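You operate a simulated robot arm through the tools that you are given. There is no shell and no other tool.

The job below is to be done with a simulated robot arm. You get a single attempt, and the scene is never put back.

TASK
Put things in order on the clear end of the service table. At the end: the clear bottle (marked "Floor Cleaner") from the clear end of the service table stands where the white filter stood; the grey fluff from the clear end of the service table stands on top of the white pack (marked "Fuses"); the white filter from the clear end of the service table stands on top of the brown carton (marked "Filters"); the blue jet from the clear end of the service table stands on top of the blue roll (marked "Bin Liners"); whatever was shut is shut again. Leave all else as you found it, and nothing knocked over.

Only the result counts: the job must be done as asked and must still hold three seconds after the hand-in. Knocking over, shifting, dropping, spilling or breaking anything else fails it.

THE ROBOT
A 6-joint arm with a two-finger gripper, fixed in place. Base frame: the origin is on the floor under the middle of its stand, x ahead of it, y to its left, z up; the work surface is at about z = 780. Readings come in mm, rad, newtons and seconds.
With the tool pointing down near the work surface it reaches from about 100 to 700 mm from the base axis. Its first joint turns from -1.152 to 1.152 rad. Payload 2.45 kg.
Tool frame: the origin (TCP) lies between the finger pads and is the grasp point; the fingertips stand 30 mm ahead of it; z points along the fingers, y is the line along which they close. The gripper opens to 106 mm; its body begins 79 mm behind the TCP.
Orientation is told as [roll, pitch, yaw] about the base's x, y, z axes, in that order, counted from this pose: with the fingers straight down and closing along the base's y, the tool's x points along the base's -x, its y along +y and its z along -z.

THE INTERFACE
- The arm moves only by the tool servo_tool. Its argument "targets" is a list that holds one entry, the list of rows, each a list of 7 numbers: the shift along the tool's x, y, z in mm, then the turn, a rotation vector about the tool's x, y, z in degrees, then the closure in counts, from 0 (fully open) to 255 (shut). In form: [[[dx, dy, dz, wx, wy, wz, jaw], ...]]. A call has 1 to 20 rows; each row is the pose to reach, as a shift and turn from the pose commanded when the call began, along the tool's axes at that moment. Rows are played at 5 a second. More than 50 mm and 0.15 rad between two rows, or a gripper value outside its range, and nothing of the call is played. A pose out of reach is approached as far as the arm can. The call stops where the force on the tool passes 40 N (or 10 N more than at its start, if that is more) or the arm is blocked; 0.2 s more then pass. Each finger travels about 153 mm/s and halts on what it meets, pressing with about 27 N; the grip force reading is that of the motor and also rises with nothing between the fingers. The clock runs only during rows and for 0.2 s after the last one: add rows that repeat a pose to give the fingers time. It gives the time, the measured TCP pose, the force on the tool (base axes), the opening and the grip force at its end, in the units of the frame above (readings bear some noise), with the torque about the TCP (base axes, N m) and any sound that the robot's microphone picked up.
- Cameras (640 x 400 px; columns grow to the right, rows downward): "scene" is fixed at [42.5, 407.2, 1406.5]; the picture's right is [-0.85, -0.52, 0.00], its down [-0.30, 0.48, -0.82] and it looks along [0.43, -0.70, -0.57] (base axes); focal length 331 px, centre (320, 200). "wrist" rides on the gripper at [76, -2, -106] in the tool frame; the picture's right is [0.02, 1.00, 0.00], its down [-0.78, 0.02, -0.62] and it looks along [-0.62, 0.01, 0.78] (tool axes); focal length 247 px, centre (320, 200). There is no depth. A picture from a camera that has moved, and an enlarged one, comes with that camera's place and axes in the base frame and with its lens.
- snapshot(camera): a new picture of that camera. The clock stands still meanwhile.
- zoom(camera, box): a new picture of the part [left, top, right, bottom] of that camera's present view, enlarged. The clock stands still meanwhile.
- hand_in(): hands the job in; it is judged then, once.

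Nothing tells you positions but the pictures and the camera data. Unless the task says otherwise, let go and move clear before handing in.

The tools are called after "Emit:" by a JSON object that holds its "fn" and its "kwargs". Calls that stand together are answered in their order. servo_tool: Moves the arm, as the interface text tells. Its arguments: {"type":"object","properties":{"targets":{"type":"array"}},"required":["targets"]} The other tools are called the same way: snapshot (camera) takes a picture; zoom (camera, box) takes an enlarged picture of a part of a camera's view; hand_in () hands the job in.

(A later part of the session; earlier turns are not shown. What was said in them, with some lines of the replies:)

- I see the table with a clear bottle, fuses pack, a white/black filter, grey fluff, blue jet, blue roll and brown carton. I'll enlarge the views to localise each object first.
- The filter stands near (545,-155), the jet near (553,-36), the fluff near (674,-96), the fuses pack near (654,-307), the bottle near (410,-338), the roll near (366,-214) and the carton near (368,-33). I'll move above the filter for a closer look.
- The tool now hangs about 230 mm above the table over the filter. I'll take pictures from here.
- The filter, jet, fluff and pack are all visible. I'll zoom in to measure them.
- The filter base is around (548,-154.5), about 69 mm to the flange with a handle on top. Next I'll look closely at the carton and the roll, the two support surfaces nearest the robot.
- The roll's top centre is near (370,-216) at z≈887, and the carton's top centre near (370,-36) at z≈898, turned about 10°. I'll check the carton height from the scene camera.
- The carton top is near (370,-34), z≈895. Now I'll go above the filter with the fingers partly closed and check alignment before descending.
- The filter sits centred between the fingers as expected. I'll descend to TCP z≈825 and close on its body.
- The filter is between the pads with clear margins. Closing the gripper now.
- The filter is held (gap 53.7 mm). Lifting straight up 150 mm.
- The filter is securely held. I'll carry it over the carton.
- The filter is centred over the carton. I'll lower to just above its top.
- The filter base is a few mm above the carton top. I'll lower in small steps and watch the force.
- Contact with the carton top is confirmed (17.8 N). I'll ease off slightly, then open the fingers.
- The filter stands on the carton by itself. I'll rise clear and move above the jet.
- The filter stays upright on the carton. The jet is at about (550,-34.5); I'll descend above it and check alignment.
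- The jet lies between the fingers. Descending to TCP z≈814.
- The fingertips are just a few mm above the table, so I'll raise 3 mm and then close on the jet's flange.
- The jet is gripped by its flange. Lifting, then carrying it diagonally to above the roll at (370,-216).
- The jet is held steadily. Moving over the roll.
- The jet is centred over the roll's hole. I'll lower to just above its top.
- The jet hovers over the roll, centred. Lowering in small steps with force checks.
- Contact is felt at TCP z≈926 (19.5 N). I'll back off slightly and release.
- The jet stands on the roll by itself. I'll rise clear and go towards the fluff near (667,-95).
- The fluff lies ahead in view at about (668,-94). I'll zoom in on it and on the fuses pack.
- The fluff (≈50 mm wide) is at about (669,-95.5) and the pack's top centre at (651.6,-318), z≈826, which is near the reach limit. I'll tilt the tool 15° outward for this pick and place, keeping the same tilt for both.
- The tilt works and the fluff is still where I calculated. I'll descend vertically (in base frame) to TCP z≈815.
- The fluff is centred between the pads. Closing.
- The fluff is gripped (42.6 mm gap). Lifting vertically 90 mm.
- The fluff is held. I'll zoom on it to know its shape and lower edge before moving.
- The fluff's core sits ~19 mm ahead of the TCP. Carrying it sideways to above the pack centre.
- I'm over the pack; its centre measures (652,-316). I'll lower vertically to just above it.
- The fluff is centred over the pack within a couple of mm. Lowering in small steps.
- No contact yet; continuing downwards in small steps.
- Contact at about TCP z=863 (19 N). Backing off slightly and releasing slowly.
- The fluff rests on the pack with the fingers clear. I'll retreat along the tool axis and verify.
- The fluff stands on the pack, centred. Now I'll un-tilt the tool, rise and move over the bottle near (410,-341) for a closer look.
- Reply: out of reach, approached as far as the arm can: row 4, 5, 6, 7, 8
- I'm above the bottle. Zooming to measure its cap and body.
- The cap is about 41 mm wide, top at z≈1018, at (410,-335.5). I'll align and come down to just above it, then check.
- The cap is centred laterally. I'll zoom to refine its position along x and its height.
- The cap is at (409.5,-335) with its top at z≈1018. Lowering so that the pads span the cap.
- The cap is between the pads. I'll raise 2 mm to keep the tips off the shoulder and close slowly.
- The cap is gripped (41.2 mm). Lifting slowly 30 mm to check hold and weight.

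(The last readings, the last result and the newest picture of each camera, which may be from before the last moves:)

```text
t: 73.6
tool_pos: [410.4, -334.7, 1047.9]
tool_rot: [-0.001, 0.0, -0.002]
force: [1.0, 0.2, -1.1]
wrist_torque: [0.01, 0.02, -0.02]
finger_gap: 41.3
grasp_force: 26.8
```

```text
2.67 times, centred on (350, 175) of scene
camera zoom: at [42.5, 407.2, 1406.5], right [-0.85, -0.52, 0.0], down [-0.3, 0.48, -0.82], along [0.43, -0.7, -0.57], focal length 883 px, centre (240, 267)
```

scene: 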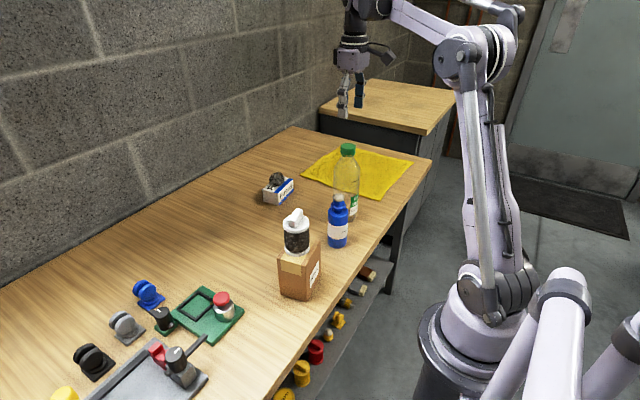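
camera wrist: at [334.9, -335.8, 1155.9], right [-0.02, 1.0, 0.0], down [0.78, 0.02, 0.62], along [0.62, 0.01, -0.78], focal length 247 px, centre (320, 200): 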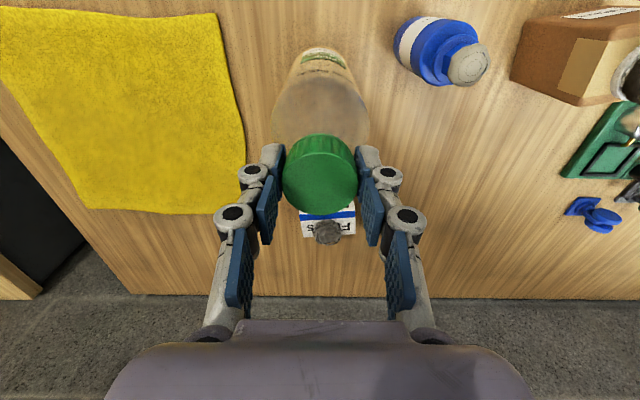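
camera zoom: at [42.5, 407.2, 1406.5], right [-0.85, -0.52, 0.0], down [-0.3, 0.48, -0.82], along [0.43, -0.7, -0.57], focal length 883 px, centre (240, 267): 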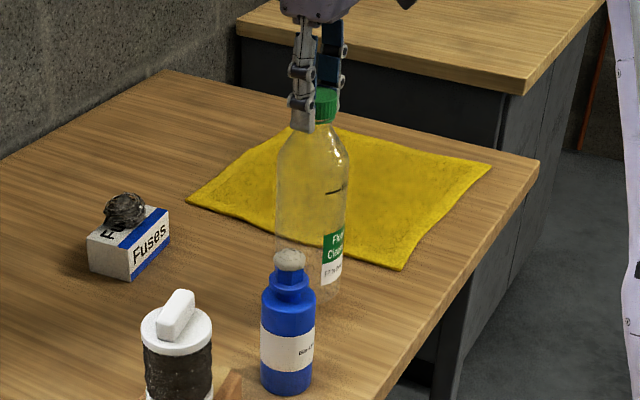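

The bottle hangs upright and is light. I'll lift further, then carry it to the filter's former place (548.5,-155).

Emit:
{"fn": "servo_tool", "kwargs": {"targets": [[[0, 0, -8, 0, 0, 0, 255], [0, 0, -20, 0, 0, 0, 255], [0, 0, -32, 0, 0, 0, 255], [0, 0, -42, 0, 0, 0, 255], [-4, 5, -45, 0, 0, 0, 255], [-13, 17, -45, 0, 0, 0, 255], [-25, 33, -45, 0, 0, 0, 255], [-38, 50, -45, 0, 0, 0, 255], [-51, 67, -45, 0, 0, 0, 255], [-64, 84, -45, 0, 0, 0, 255], [-77, 101, -45, 0, 0, 0, 255], [-90, 118, -45, 0, 0, 0, 255], [-103, 135, -45, 0, 0, 0, 255], [-116, 152, -45, 0, 0, 0, 255], [-127, 166, -45, 0, 0, 0, 255], [-134, 175, -45, 0, 0, 0, 255], [-138, 180.1, -45, 0, 0, 0, 255], [-138, 180.1, -45, 0, 0, 0, 255], [-138, 180.1, -45, 0, 0, 0, 255]]]}}

Emit:
{"fn": "snapshot", "kwargs": {"camera": "wrist"}}

Emit:
{"fn": "snapshot", "kwargs": {"camera": "scene"}}

Emit:
{"fn": "zoom", "kwargs": {"camera": "scene", "box": [200, 80, 380, 260]}}

```text
t: 77.6
tool_pos: [547.8, -154.0, 1093.0]
tool_rot: [-0.001, -0.001, 0.001]
force: [0.2, -0.2, -0.4]
wrist_torque: [-0.01, -0.02, -0.01]
finger_gap: 41.3
grasp_force: 27.5
```

```text
taken
camera wrist: at [472.6, -154.4, 1200.4], right [-0.02, 1.0, 0.0], down [0.78, 0.02, 0.62], along [0.62, 0.01, -0.78], focal length 247 px, centre (320, 200)
```

wrist: 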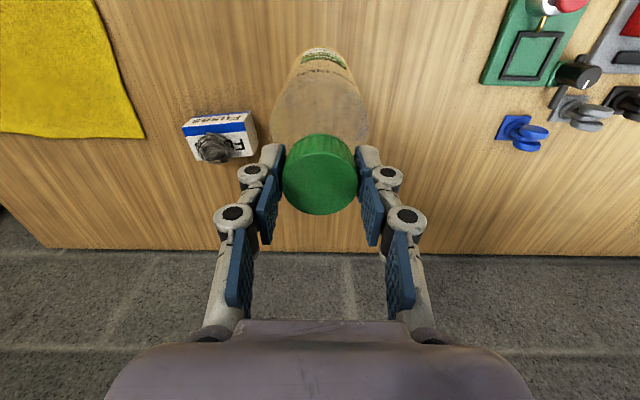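

```text
taken
```

scene: 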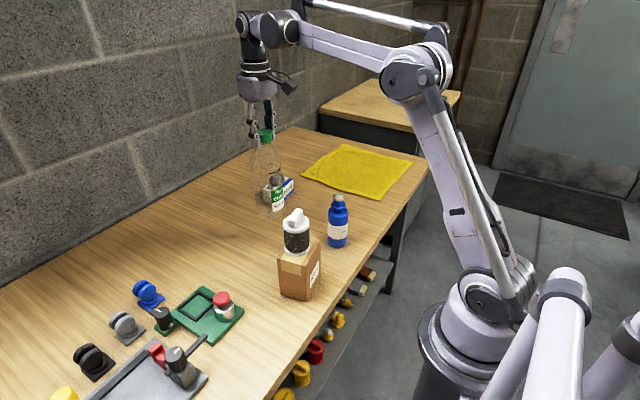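

```text
2.22 times, centred on (290, 170) of scene
camera zoom: at [42.5, 407.2, 1406.5], right [-0.85, -0.52, 0.0], down [-0.3, 0.48, -0.82], along [0.43, -0.7, -0.57], focal length 736 px, centre (387, 267)
```

zoom: 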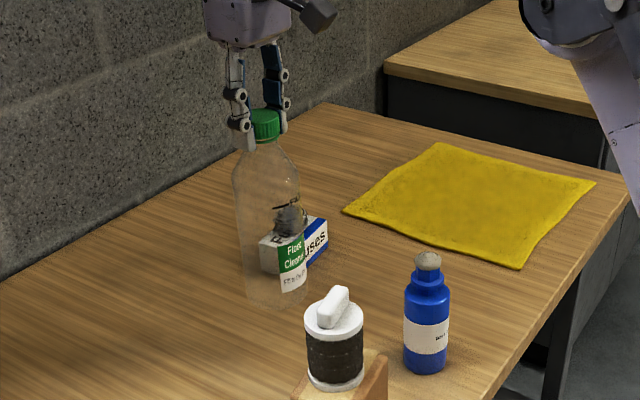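

The bottle hangs above the filter's old spot. Lowering to a few mm above the table.

Emit:
{"fn": "servo_tool", "kwargs": {"targets": [[[0.5, 0, 8, 0, 0, 0, 255], [0.5, 0, 20, 0, 0, 0, 255], [0.5, 0, 33, 0, 0, 0, 255], [0.5, 0, 45, 0, 0, 0, 255], [0.5, 0, 56, 0, 0, 0, 255], [0.5, 0, 64, 0, 0, 0, 255], [0.5, 0, 70, 0, 0, 0, 255], [0.5, 0, 70, 0, 0, 0, 255], [0.5, 0, 70, 0, 0, 0, 255]]]}}

Emit:
{"fn": "zoom", "kwargs": {"camera": "scene", "box": [200, 110, 360, 260]}}

```text
t: 79.6
tool_pos: [547.5, -155.5, 1024.0]
tool_rot: [0.001, 0.0, 0.001]
force: [-0.1, -0.1, -0.8]
wrist_torque: [-0.05, -0.02, 0.01]
finger_gap: 41.2
grasp_force: 27.0
```

```text
2.67 times, centred on (280, 185) of scene
camera zoom: at [42.5, 407.2, 1406.5], right [-0.85, -0.52, 0.0], down [-0.3, 0.48, -0.82], along [0.43, -0.7, -0.57], focal length 883 px, centre (427, 240)
```

zoom: 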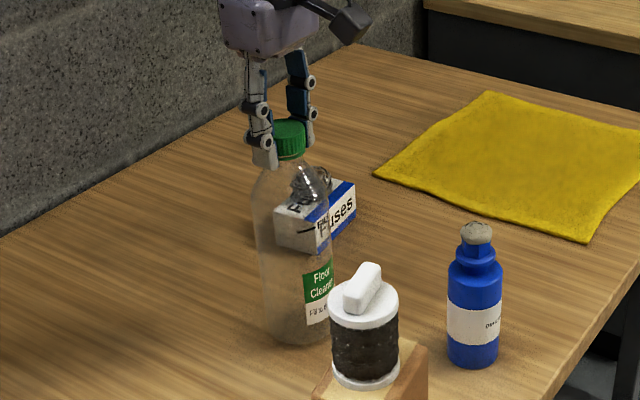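

The base is right over the old filter spot. Lowering in small steps with force checks.

Emit:
{"fn": "servo_tool", "kwargs": {"targets": [[[0, 0, 1, 0, 0, 0, 255], [0, 0, 2, 0, 0, 0, 255], [0, 0, 3, 0, 0, 0, 255], [0, 0, 3, 0, 0, 0, 255]]]}}

Emit:
{"fn": "servo_tool", "kwargs": {"targets": [[[0, 0, 0.8, 0, 0, 0, 255], [0, 0, 1.5, 0, 0, 0, 255], [0, 0, 1.5, 0, 0, 0, 255]]]}}

```text
t: 80.6
tool_pos: [547.6, -156.2, 1020.9]
tool_rot: [0.001, 0.0, -0.001]
force: [0.0, -0.4, -1.5]
wrist_torque: [0.02, 0.0, 0.02]
finger_gap: 40.7
grasp_force: 27.0
```

```text
t: 81.4
tool_pos: [547.8, -154.3, 1017.1]
tool_rot: [0.0, -0.001, -0.001]
force: [1.0, 0.5, -0.9]
wrist_torque: [-0.01, 0.0, 0.01]
finger_gap: 41.1
grasp_force: 26.7
```

Emit:
{"fn": "servo_tool", "kwargs": {"targets": [[[0, 0, 0.5, 0, 0, 0, 255], [0, 0, 1, 0, 0, 0, 255], [0, 0, 1, 0, 0, 0, 255]]]}}

```text
t: 82.2
tool_pos: [547.7, -154.7, 1017.0]
tool_rot: [0.0, 0.001, -0.001]
force: [0.0, -0.4, 1.4]
wrist_torque: [0.0, -0.02, 0.01]
finger_gap: 40.9
grasp_force: 27.3
```

Contact seems to be just beginning; one more small step to confirm.

Emit:
{"fn": "servo_tool", "kwargs": {"targets": [[[0, 0, 0.4, 0, 0, 0, 255], [0, 0, 0.8, 0, 0, 0, 255], [0, 0, 0.8, 0, 0, 0, 255]]]}}

Emit:
{"fn": "zoom", "kwargs": {"camera": "scene", "box": [230, 120, 310, 240]}}

```text
t: 83.0
tool_pos: [547.6, -155.2, 1017.7]
tool_rot: [0.0, 0.0, 0.0]
force: [0.2, -0.7, 3.0]
wrist_torque: [0.01, 0.01, 0.01]
finger_gap: 41.2
grasp_force: 27.2
```

```text
3.33 times, centred on (270, 180) of scene
camera zoom: at [42.4, 407.2, 1406.5], right [-0.85, -0.52, 0.0], down [-0.3, 0.48, -0.82], along [0.43, -0.7, -0.57], focal length 1104 px, centre (487, 267)
```

zoom: 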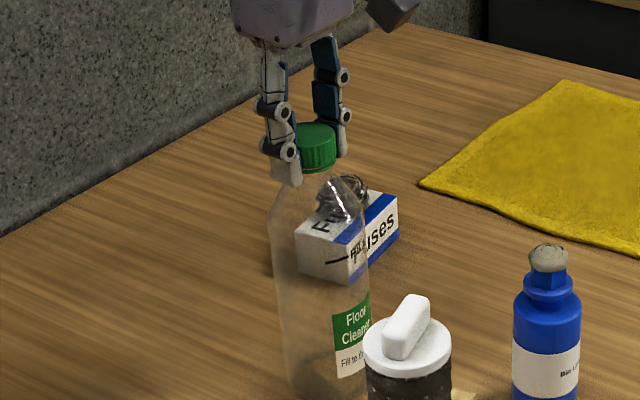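

Contact with the table is confirmed (3 N). Releasing slowly.

Emit:
{"fn": "servo_tool", "kwargs": {"targets": [[[0, 0, 0, 0, 0, 0, 155], [0, 0, 0, 0, 0, 0, 150], [0, 0, 0, 0, 0, 0, 145], [0, 0, 0, 0, 0, 0, 135], [0, 0, 0, 0, 0, 0, 120], [0, 0, 0, 0, 0, 0, 100], [0, 0, 0, 0, 0, 0, 80], [0, 0, 0, 0, 0, 0, 65], [0, 0, 0, 0, 0, 0, 65]]]}}

Emit:
{"fn": "snapshot", "kwargs": {"camera": "wrist"}}

Emit:
{"fn": "zoom", "kwargs": {"camera": "scene", "box": [200, 110, 360, 260]}}

```text
t: 85.0
tool_pos: [547.0, -155.2, 1018.9]
tool_rot: [0.001, 0.001, 0.001]
force: [0.6, -0.7, -0.6]
wrist_torque: [-0.02, -0.01, 0.04]
finger_gap: 78.8
grasp_force: 0.1
```

```text
taken
camera wrist: at [472.0, -156.0, 1124.7], right [-0.02, 1.0, 0.0], down [0.78, 0.02, 0.62], along [0.62, 0.01, -0.78], focal length 247 px, centre (320, 200)
```

wrist: 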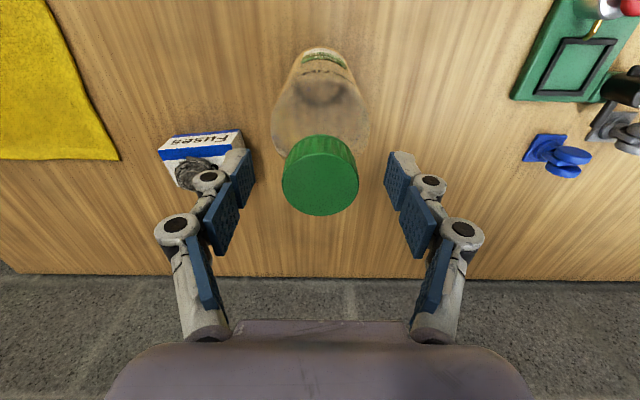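

```text
2.67 times, centred on (280, 185) of scene
camera zoom: at [42.5, 407.2, 1406.5], right [-0.85, -0.52, 0.0], down [-0.3, 0.48, -0.82], along [0.43, -0.7, -0.57], focal length 883 px, centre (427, 240)
```

zoom: 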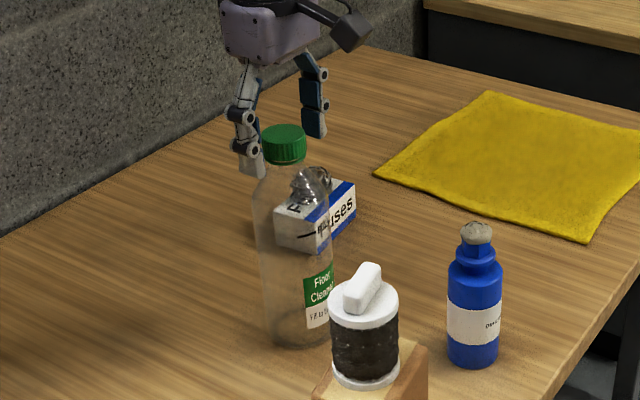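

The bottle stands upright on the filter's former place. Rising clear and retreating.

Emit:
{"fn": "servo_tool", "kwargs": {"targets": [[[0, 0, -6, 0, 0, 0, 65], [0, 0, -18, 0, 0, 0, 65], [0, 0, -34, 0, 0, 0, 65], [0, 0, -52, 0, 0, 0, 65], [0, 0, -70, 0, 0, 0, 65], [0, 0, -88, 0, 0, 0, 65], [0, 0, -105, 0, 0, 0, 65], [15, 2, -115, 0, 0, 0, 60], [35, 5, -125, 0, 0, 0, 50], [55, 8, -135, 0, 0, 0, 40], [75, 12, -145, 0, 0, 0, 20], [95, 18, -155, 0, 0, 0, 0], [115, 25, -165, 0, 0, 0, 0], [130, 31, -170, 0, 0, 0, 0], [130, 31, -170, 0, 0, 0, 0]]]}}

Emit:
{"fn": "snapshot", "kwargs": {"camera": "wrist"}}

Emit:
{"fn": "snapshot", "kwargs": {"camera": "scene"}}

Emit:
{"fn": "zoom", "kwargs": {"camera": "scene", "box": [200, 130, 420, 310]}}

Emit:
{"fn": "zoom", "kwargs": {"camera": "scene", "box": [30, 220, 350, 400]}}

```text
t: 88.2
tool_pos: [417.5, -123.9, 1185.5]
tool_rot: [0.001, 0.001, -0.001]
force: [0.7, -0.7, 0.0]
wrist_torque: [0.02, 0.0, -0.02]
finger_gap: 105.9
grasp_force: 0.1
```

```text
taken
camera wrist: at [342.2, -124.8, 1292.9], right [-0.02, 1.0, 0.0], down [0.78, 0.02, 0.62], along [0.62, 0.01, -0.78], focal length 247 px, centre (320, 200)
```

wrist: 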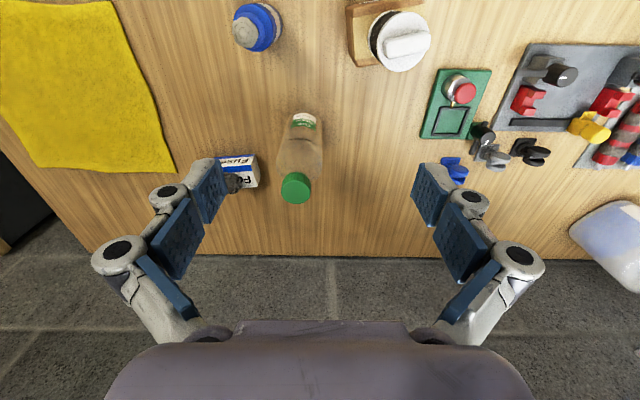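

```text
taken
```

scene: 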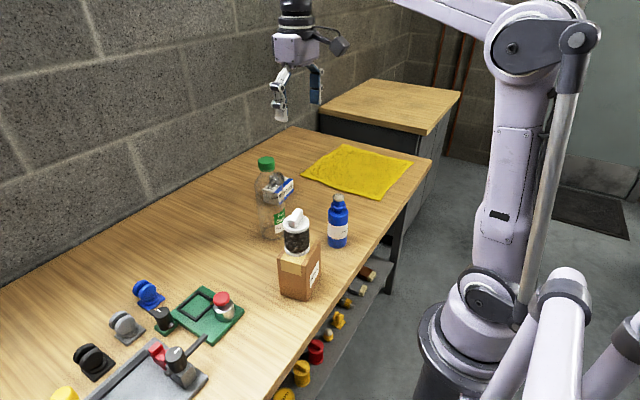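

```text
2.22 times, centred on (310, 220) of scene
camera zoom: at [42.4, 407.2, 1406.5], right [-0.85, -0.52, 0.0], down [-0.3, 0.48, -0.82], along [0.43, -0.7, -0.57], focal length 736 px, centre (342, 156)
```

zoom: 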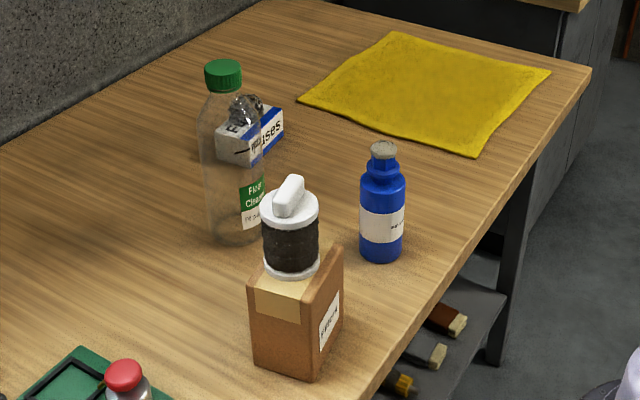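

```text
2.00 times, centred on (190, 310) of scene
camera zoom: at [42.4, 407.2, 1406.5], right [-0.85, -0.52, 0.0], down [-0.3, 0.48, -0.82], along [0.43, -0.7, -0.57], focal length 662 px, centre (580, -20)
```

zoom: 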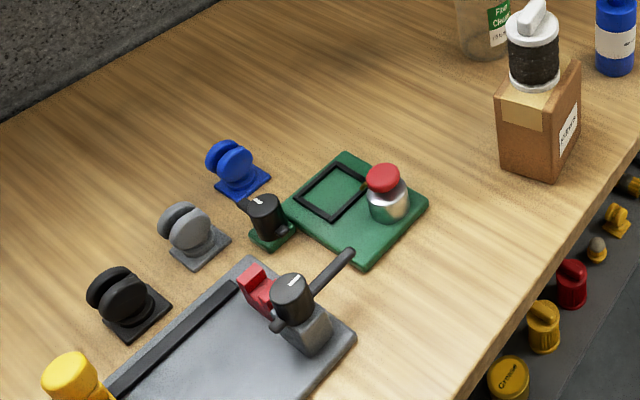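

All four items are in place: the bottle on the filter's old spot, the filter on the carton, the jet on the roll and the fluff on the pack. Nothing else has moved, and the arm is clear with the fingers open. One last look at the fluff and the bottle base before I hand in.

Emit:
{"fn": "zoom", "kwargs": {"camera": "scene", "box": [240, 150, 310, 250]}}

Emit:
{"fn": "zoom", "kwargs": {"camera": "wrist", "box": [180, 0, 440, 220]}}

```text
4.00 times, centred on (275, 200) of scene
camera zoom: at [42.4, 407.2, 1406.5], right [-0.85, -0.52, 0.0], down [-0.3, 0.48, -0.82], along [0.43, -0.7, -0.57], focal length 1325 px, centre (500, 200)
```

zoom: 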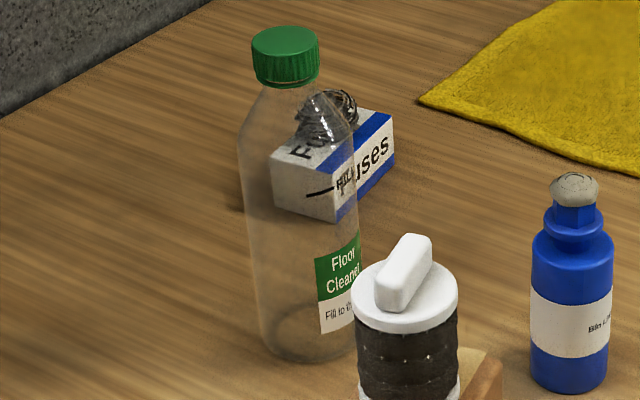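

```text
1.82 times, centred on (310, 110) of wrist
camera zoom: at [342.2, -124.8, 1292.9], right [-0.02, 1.0, 0.0], down [0.78, 0.02, 0.62], along [0.62, 0.01, -0.78], focal length 449 px, centre (338, 364)
```

zoom: 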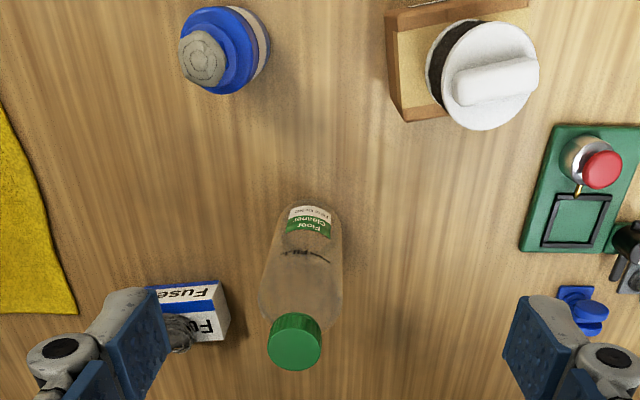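

The bottle, filter, jet and fluff all stand upright where they should, and the rest of the table is as I found it. Handing in.

Emit:
{"fn": "hand_in", "kwargs": {}}

```text
The job is handed in.
```

The table is in order and the job is handed in; I haven't been told the verdict. In the last pictures everything stood upright.

- **Bottle ("Floor Cleaner"):** it stands where the white filter stood, within about 4 mm by my measurements.
- **White filter:** it stands on top of the brown carton ("Filters").
- **Blue jet:** it stands on top of the blue roll ("Bin Liners").
- **Grey fluff:** it rests on the white pack ("Fuses"), near the centre. In those pictures it was only partly in view, through the bottle and beside a finger. A clear view right after I let go showed it centred.

I opened nothing, so there was nothing to shut again. Nothing else on the table looked moved or knocked over. The arm was up and clear with the fingers open when I handed in.
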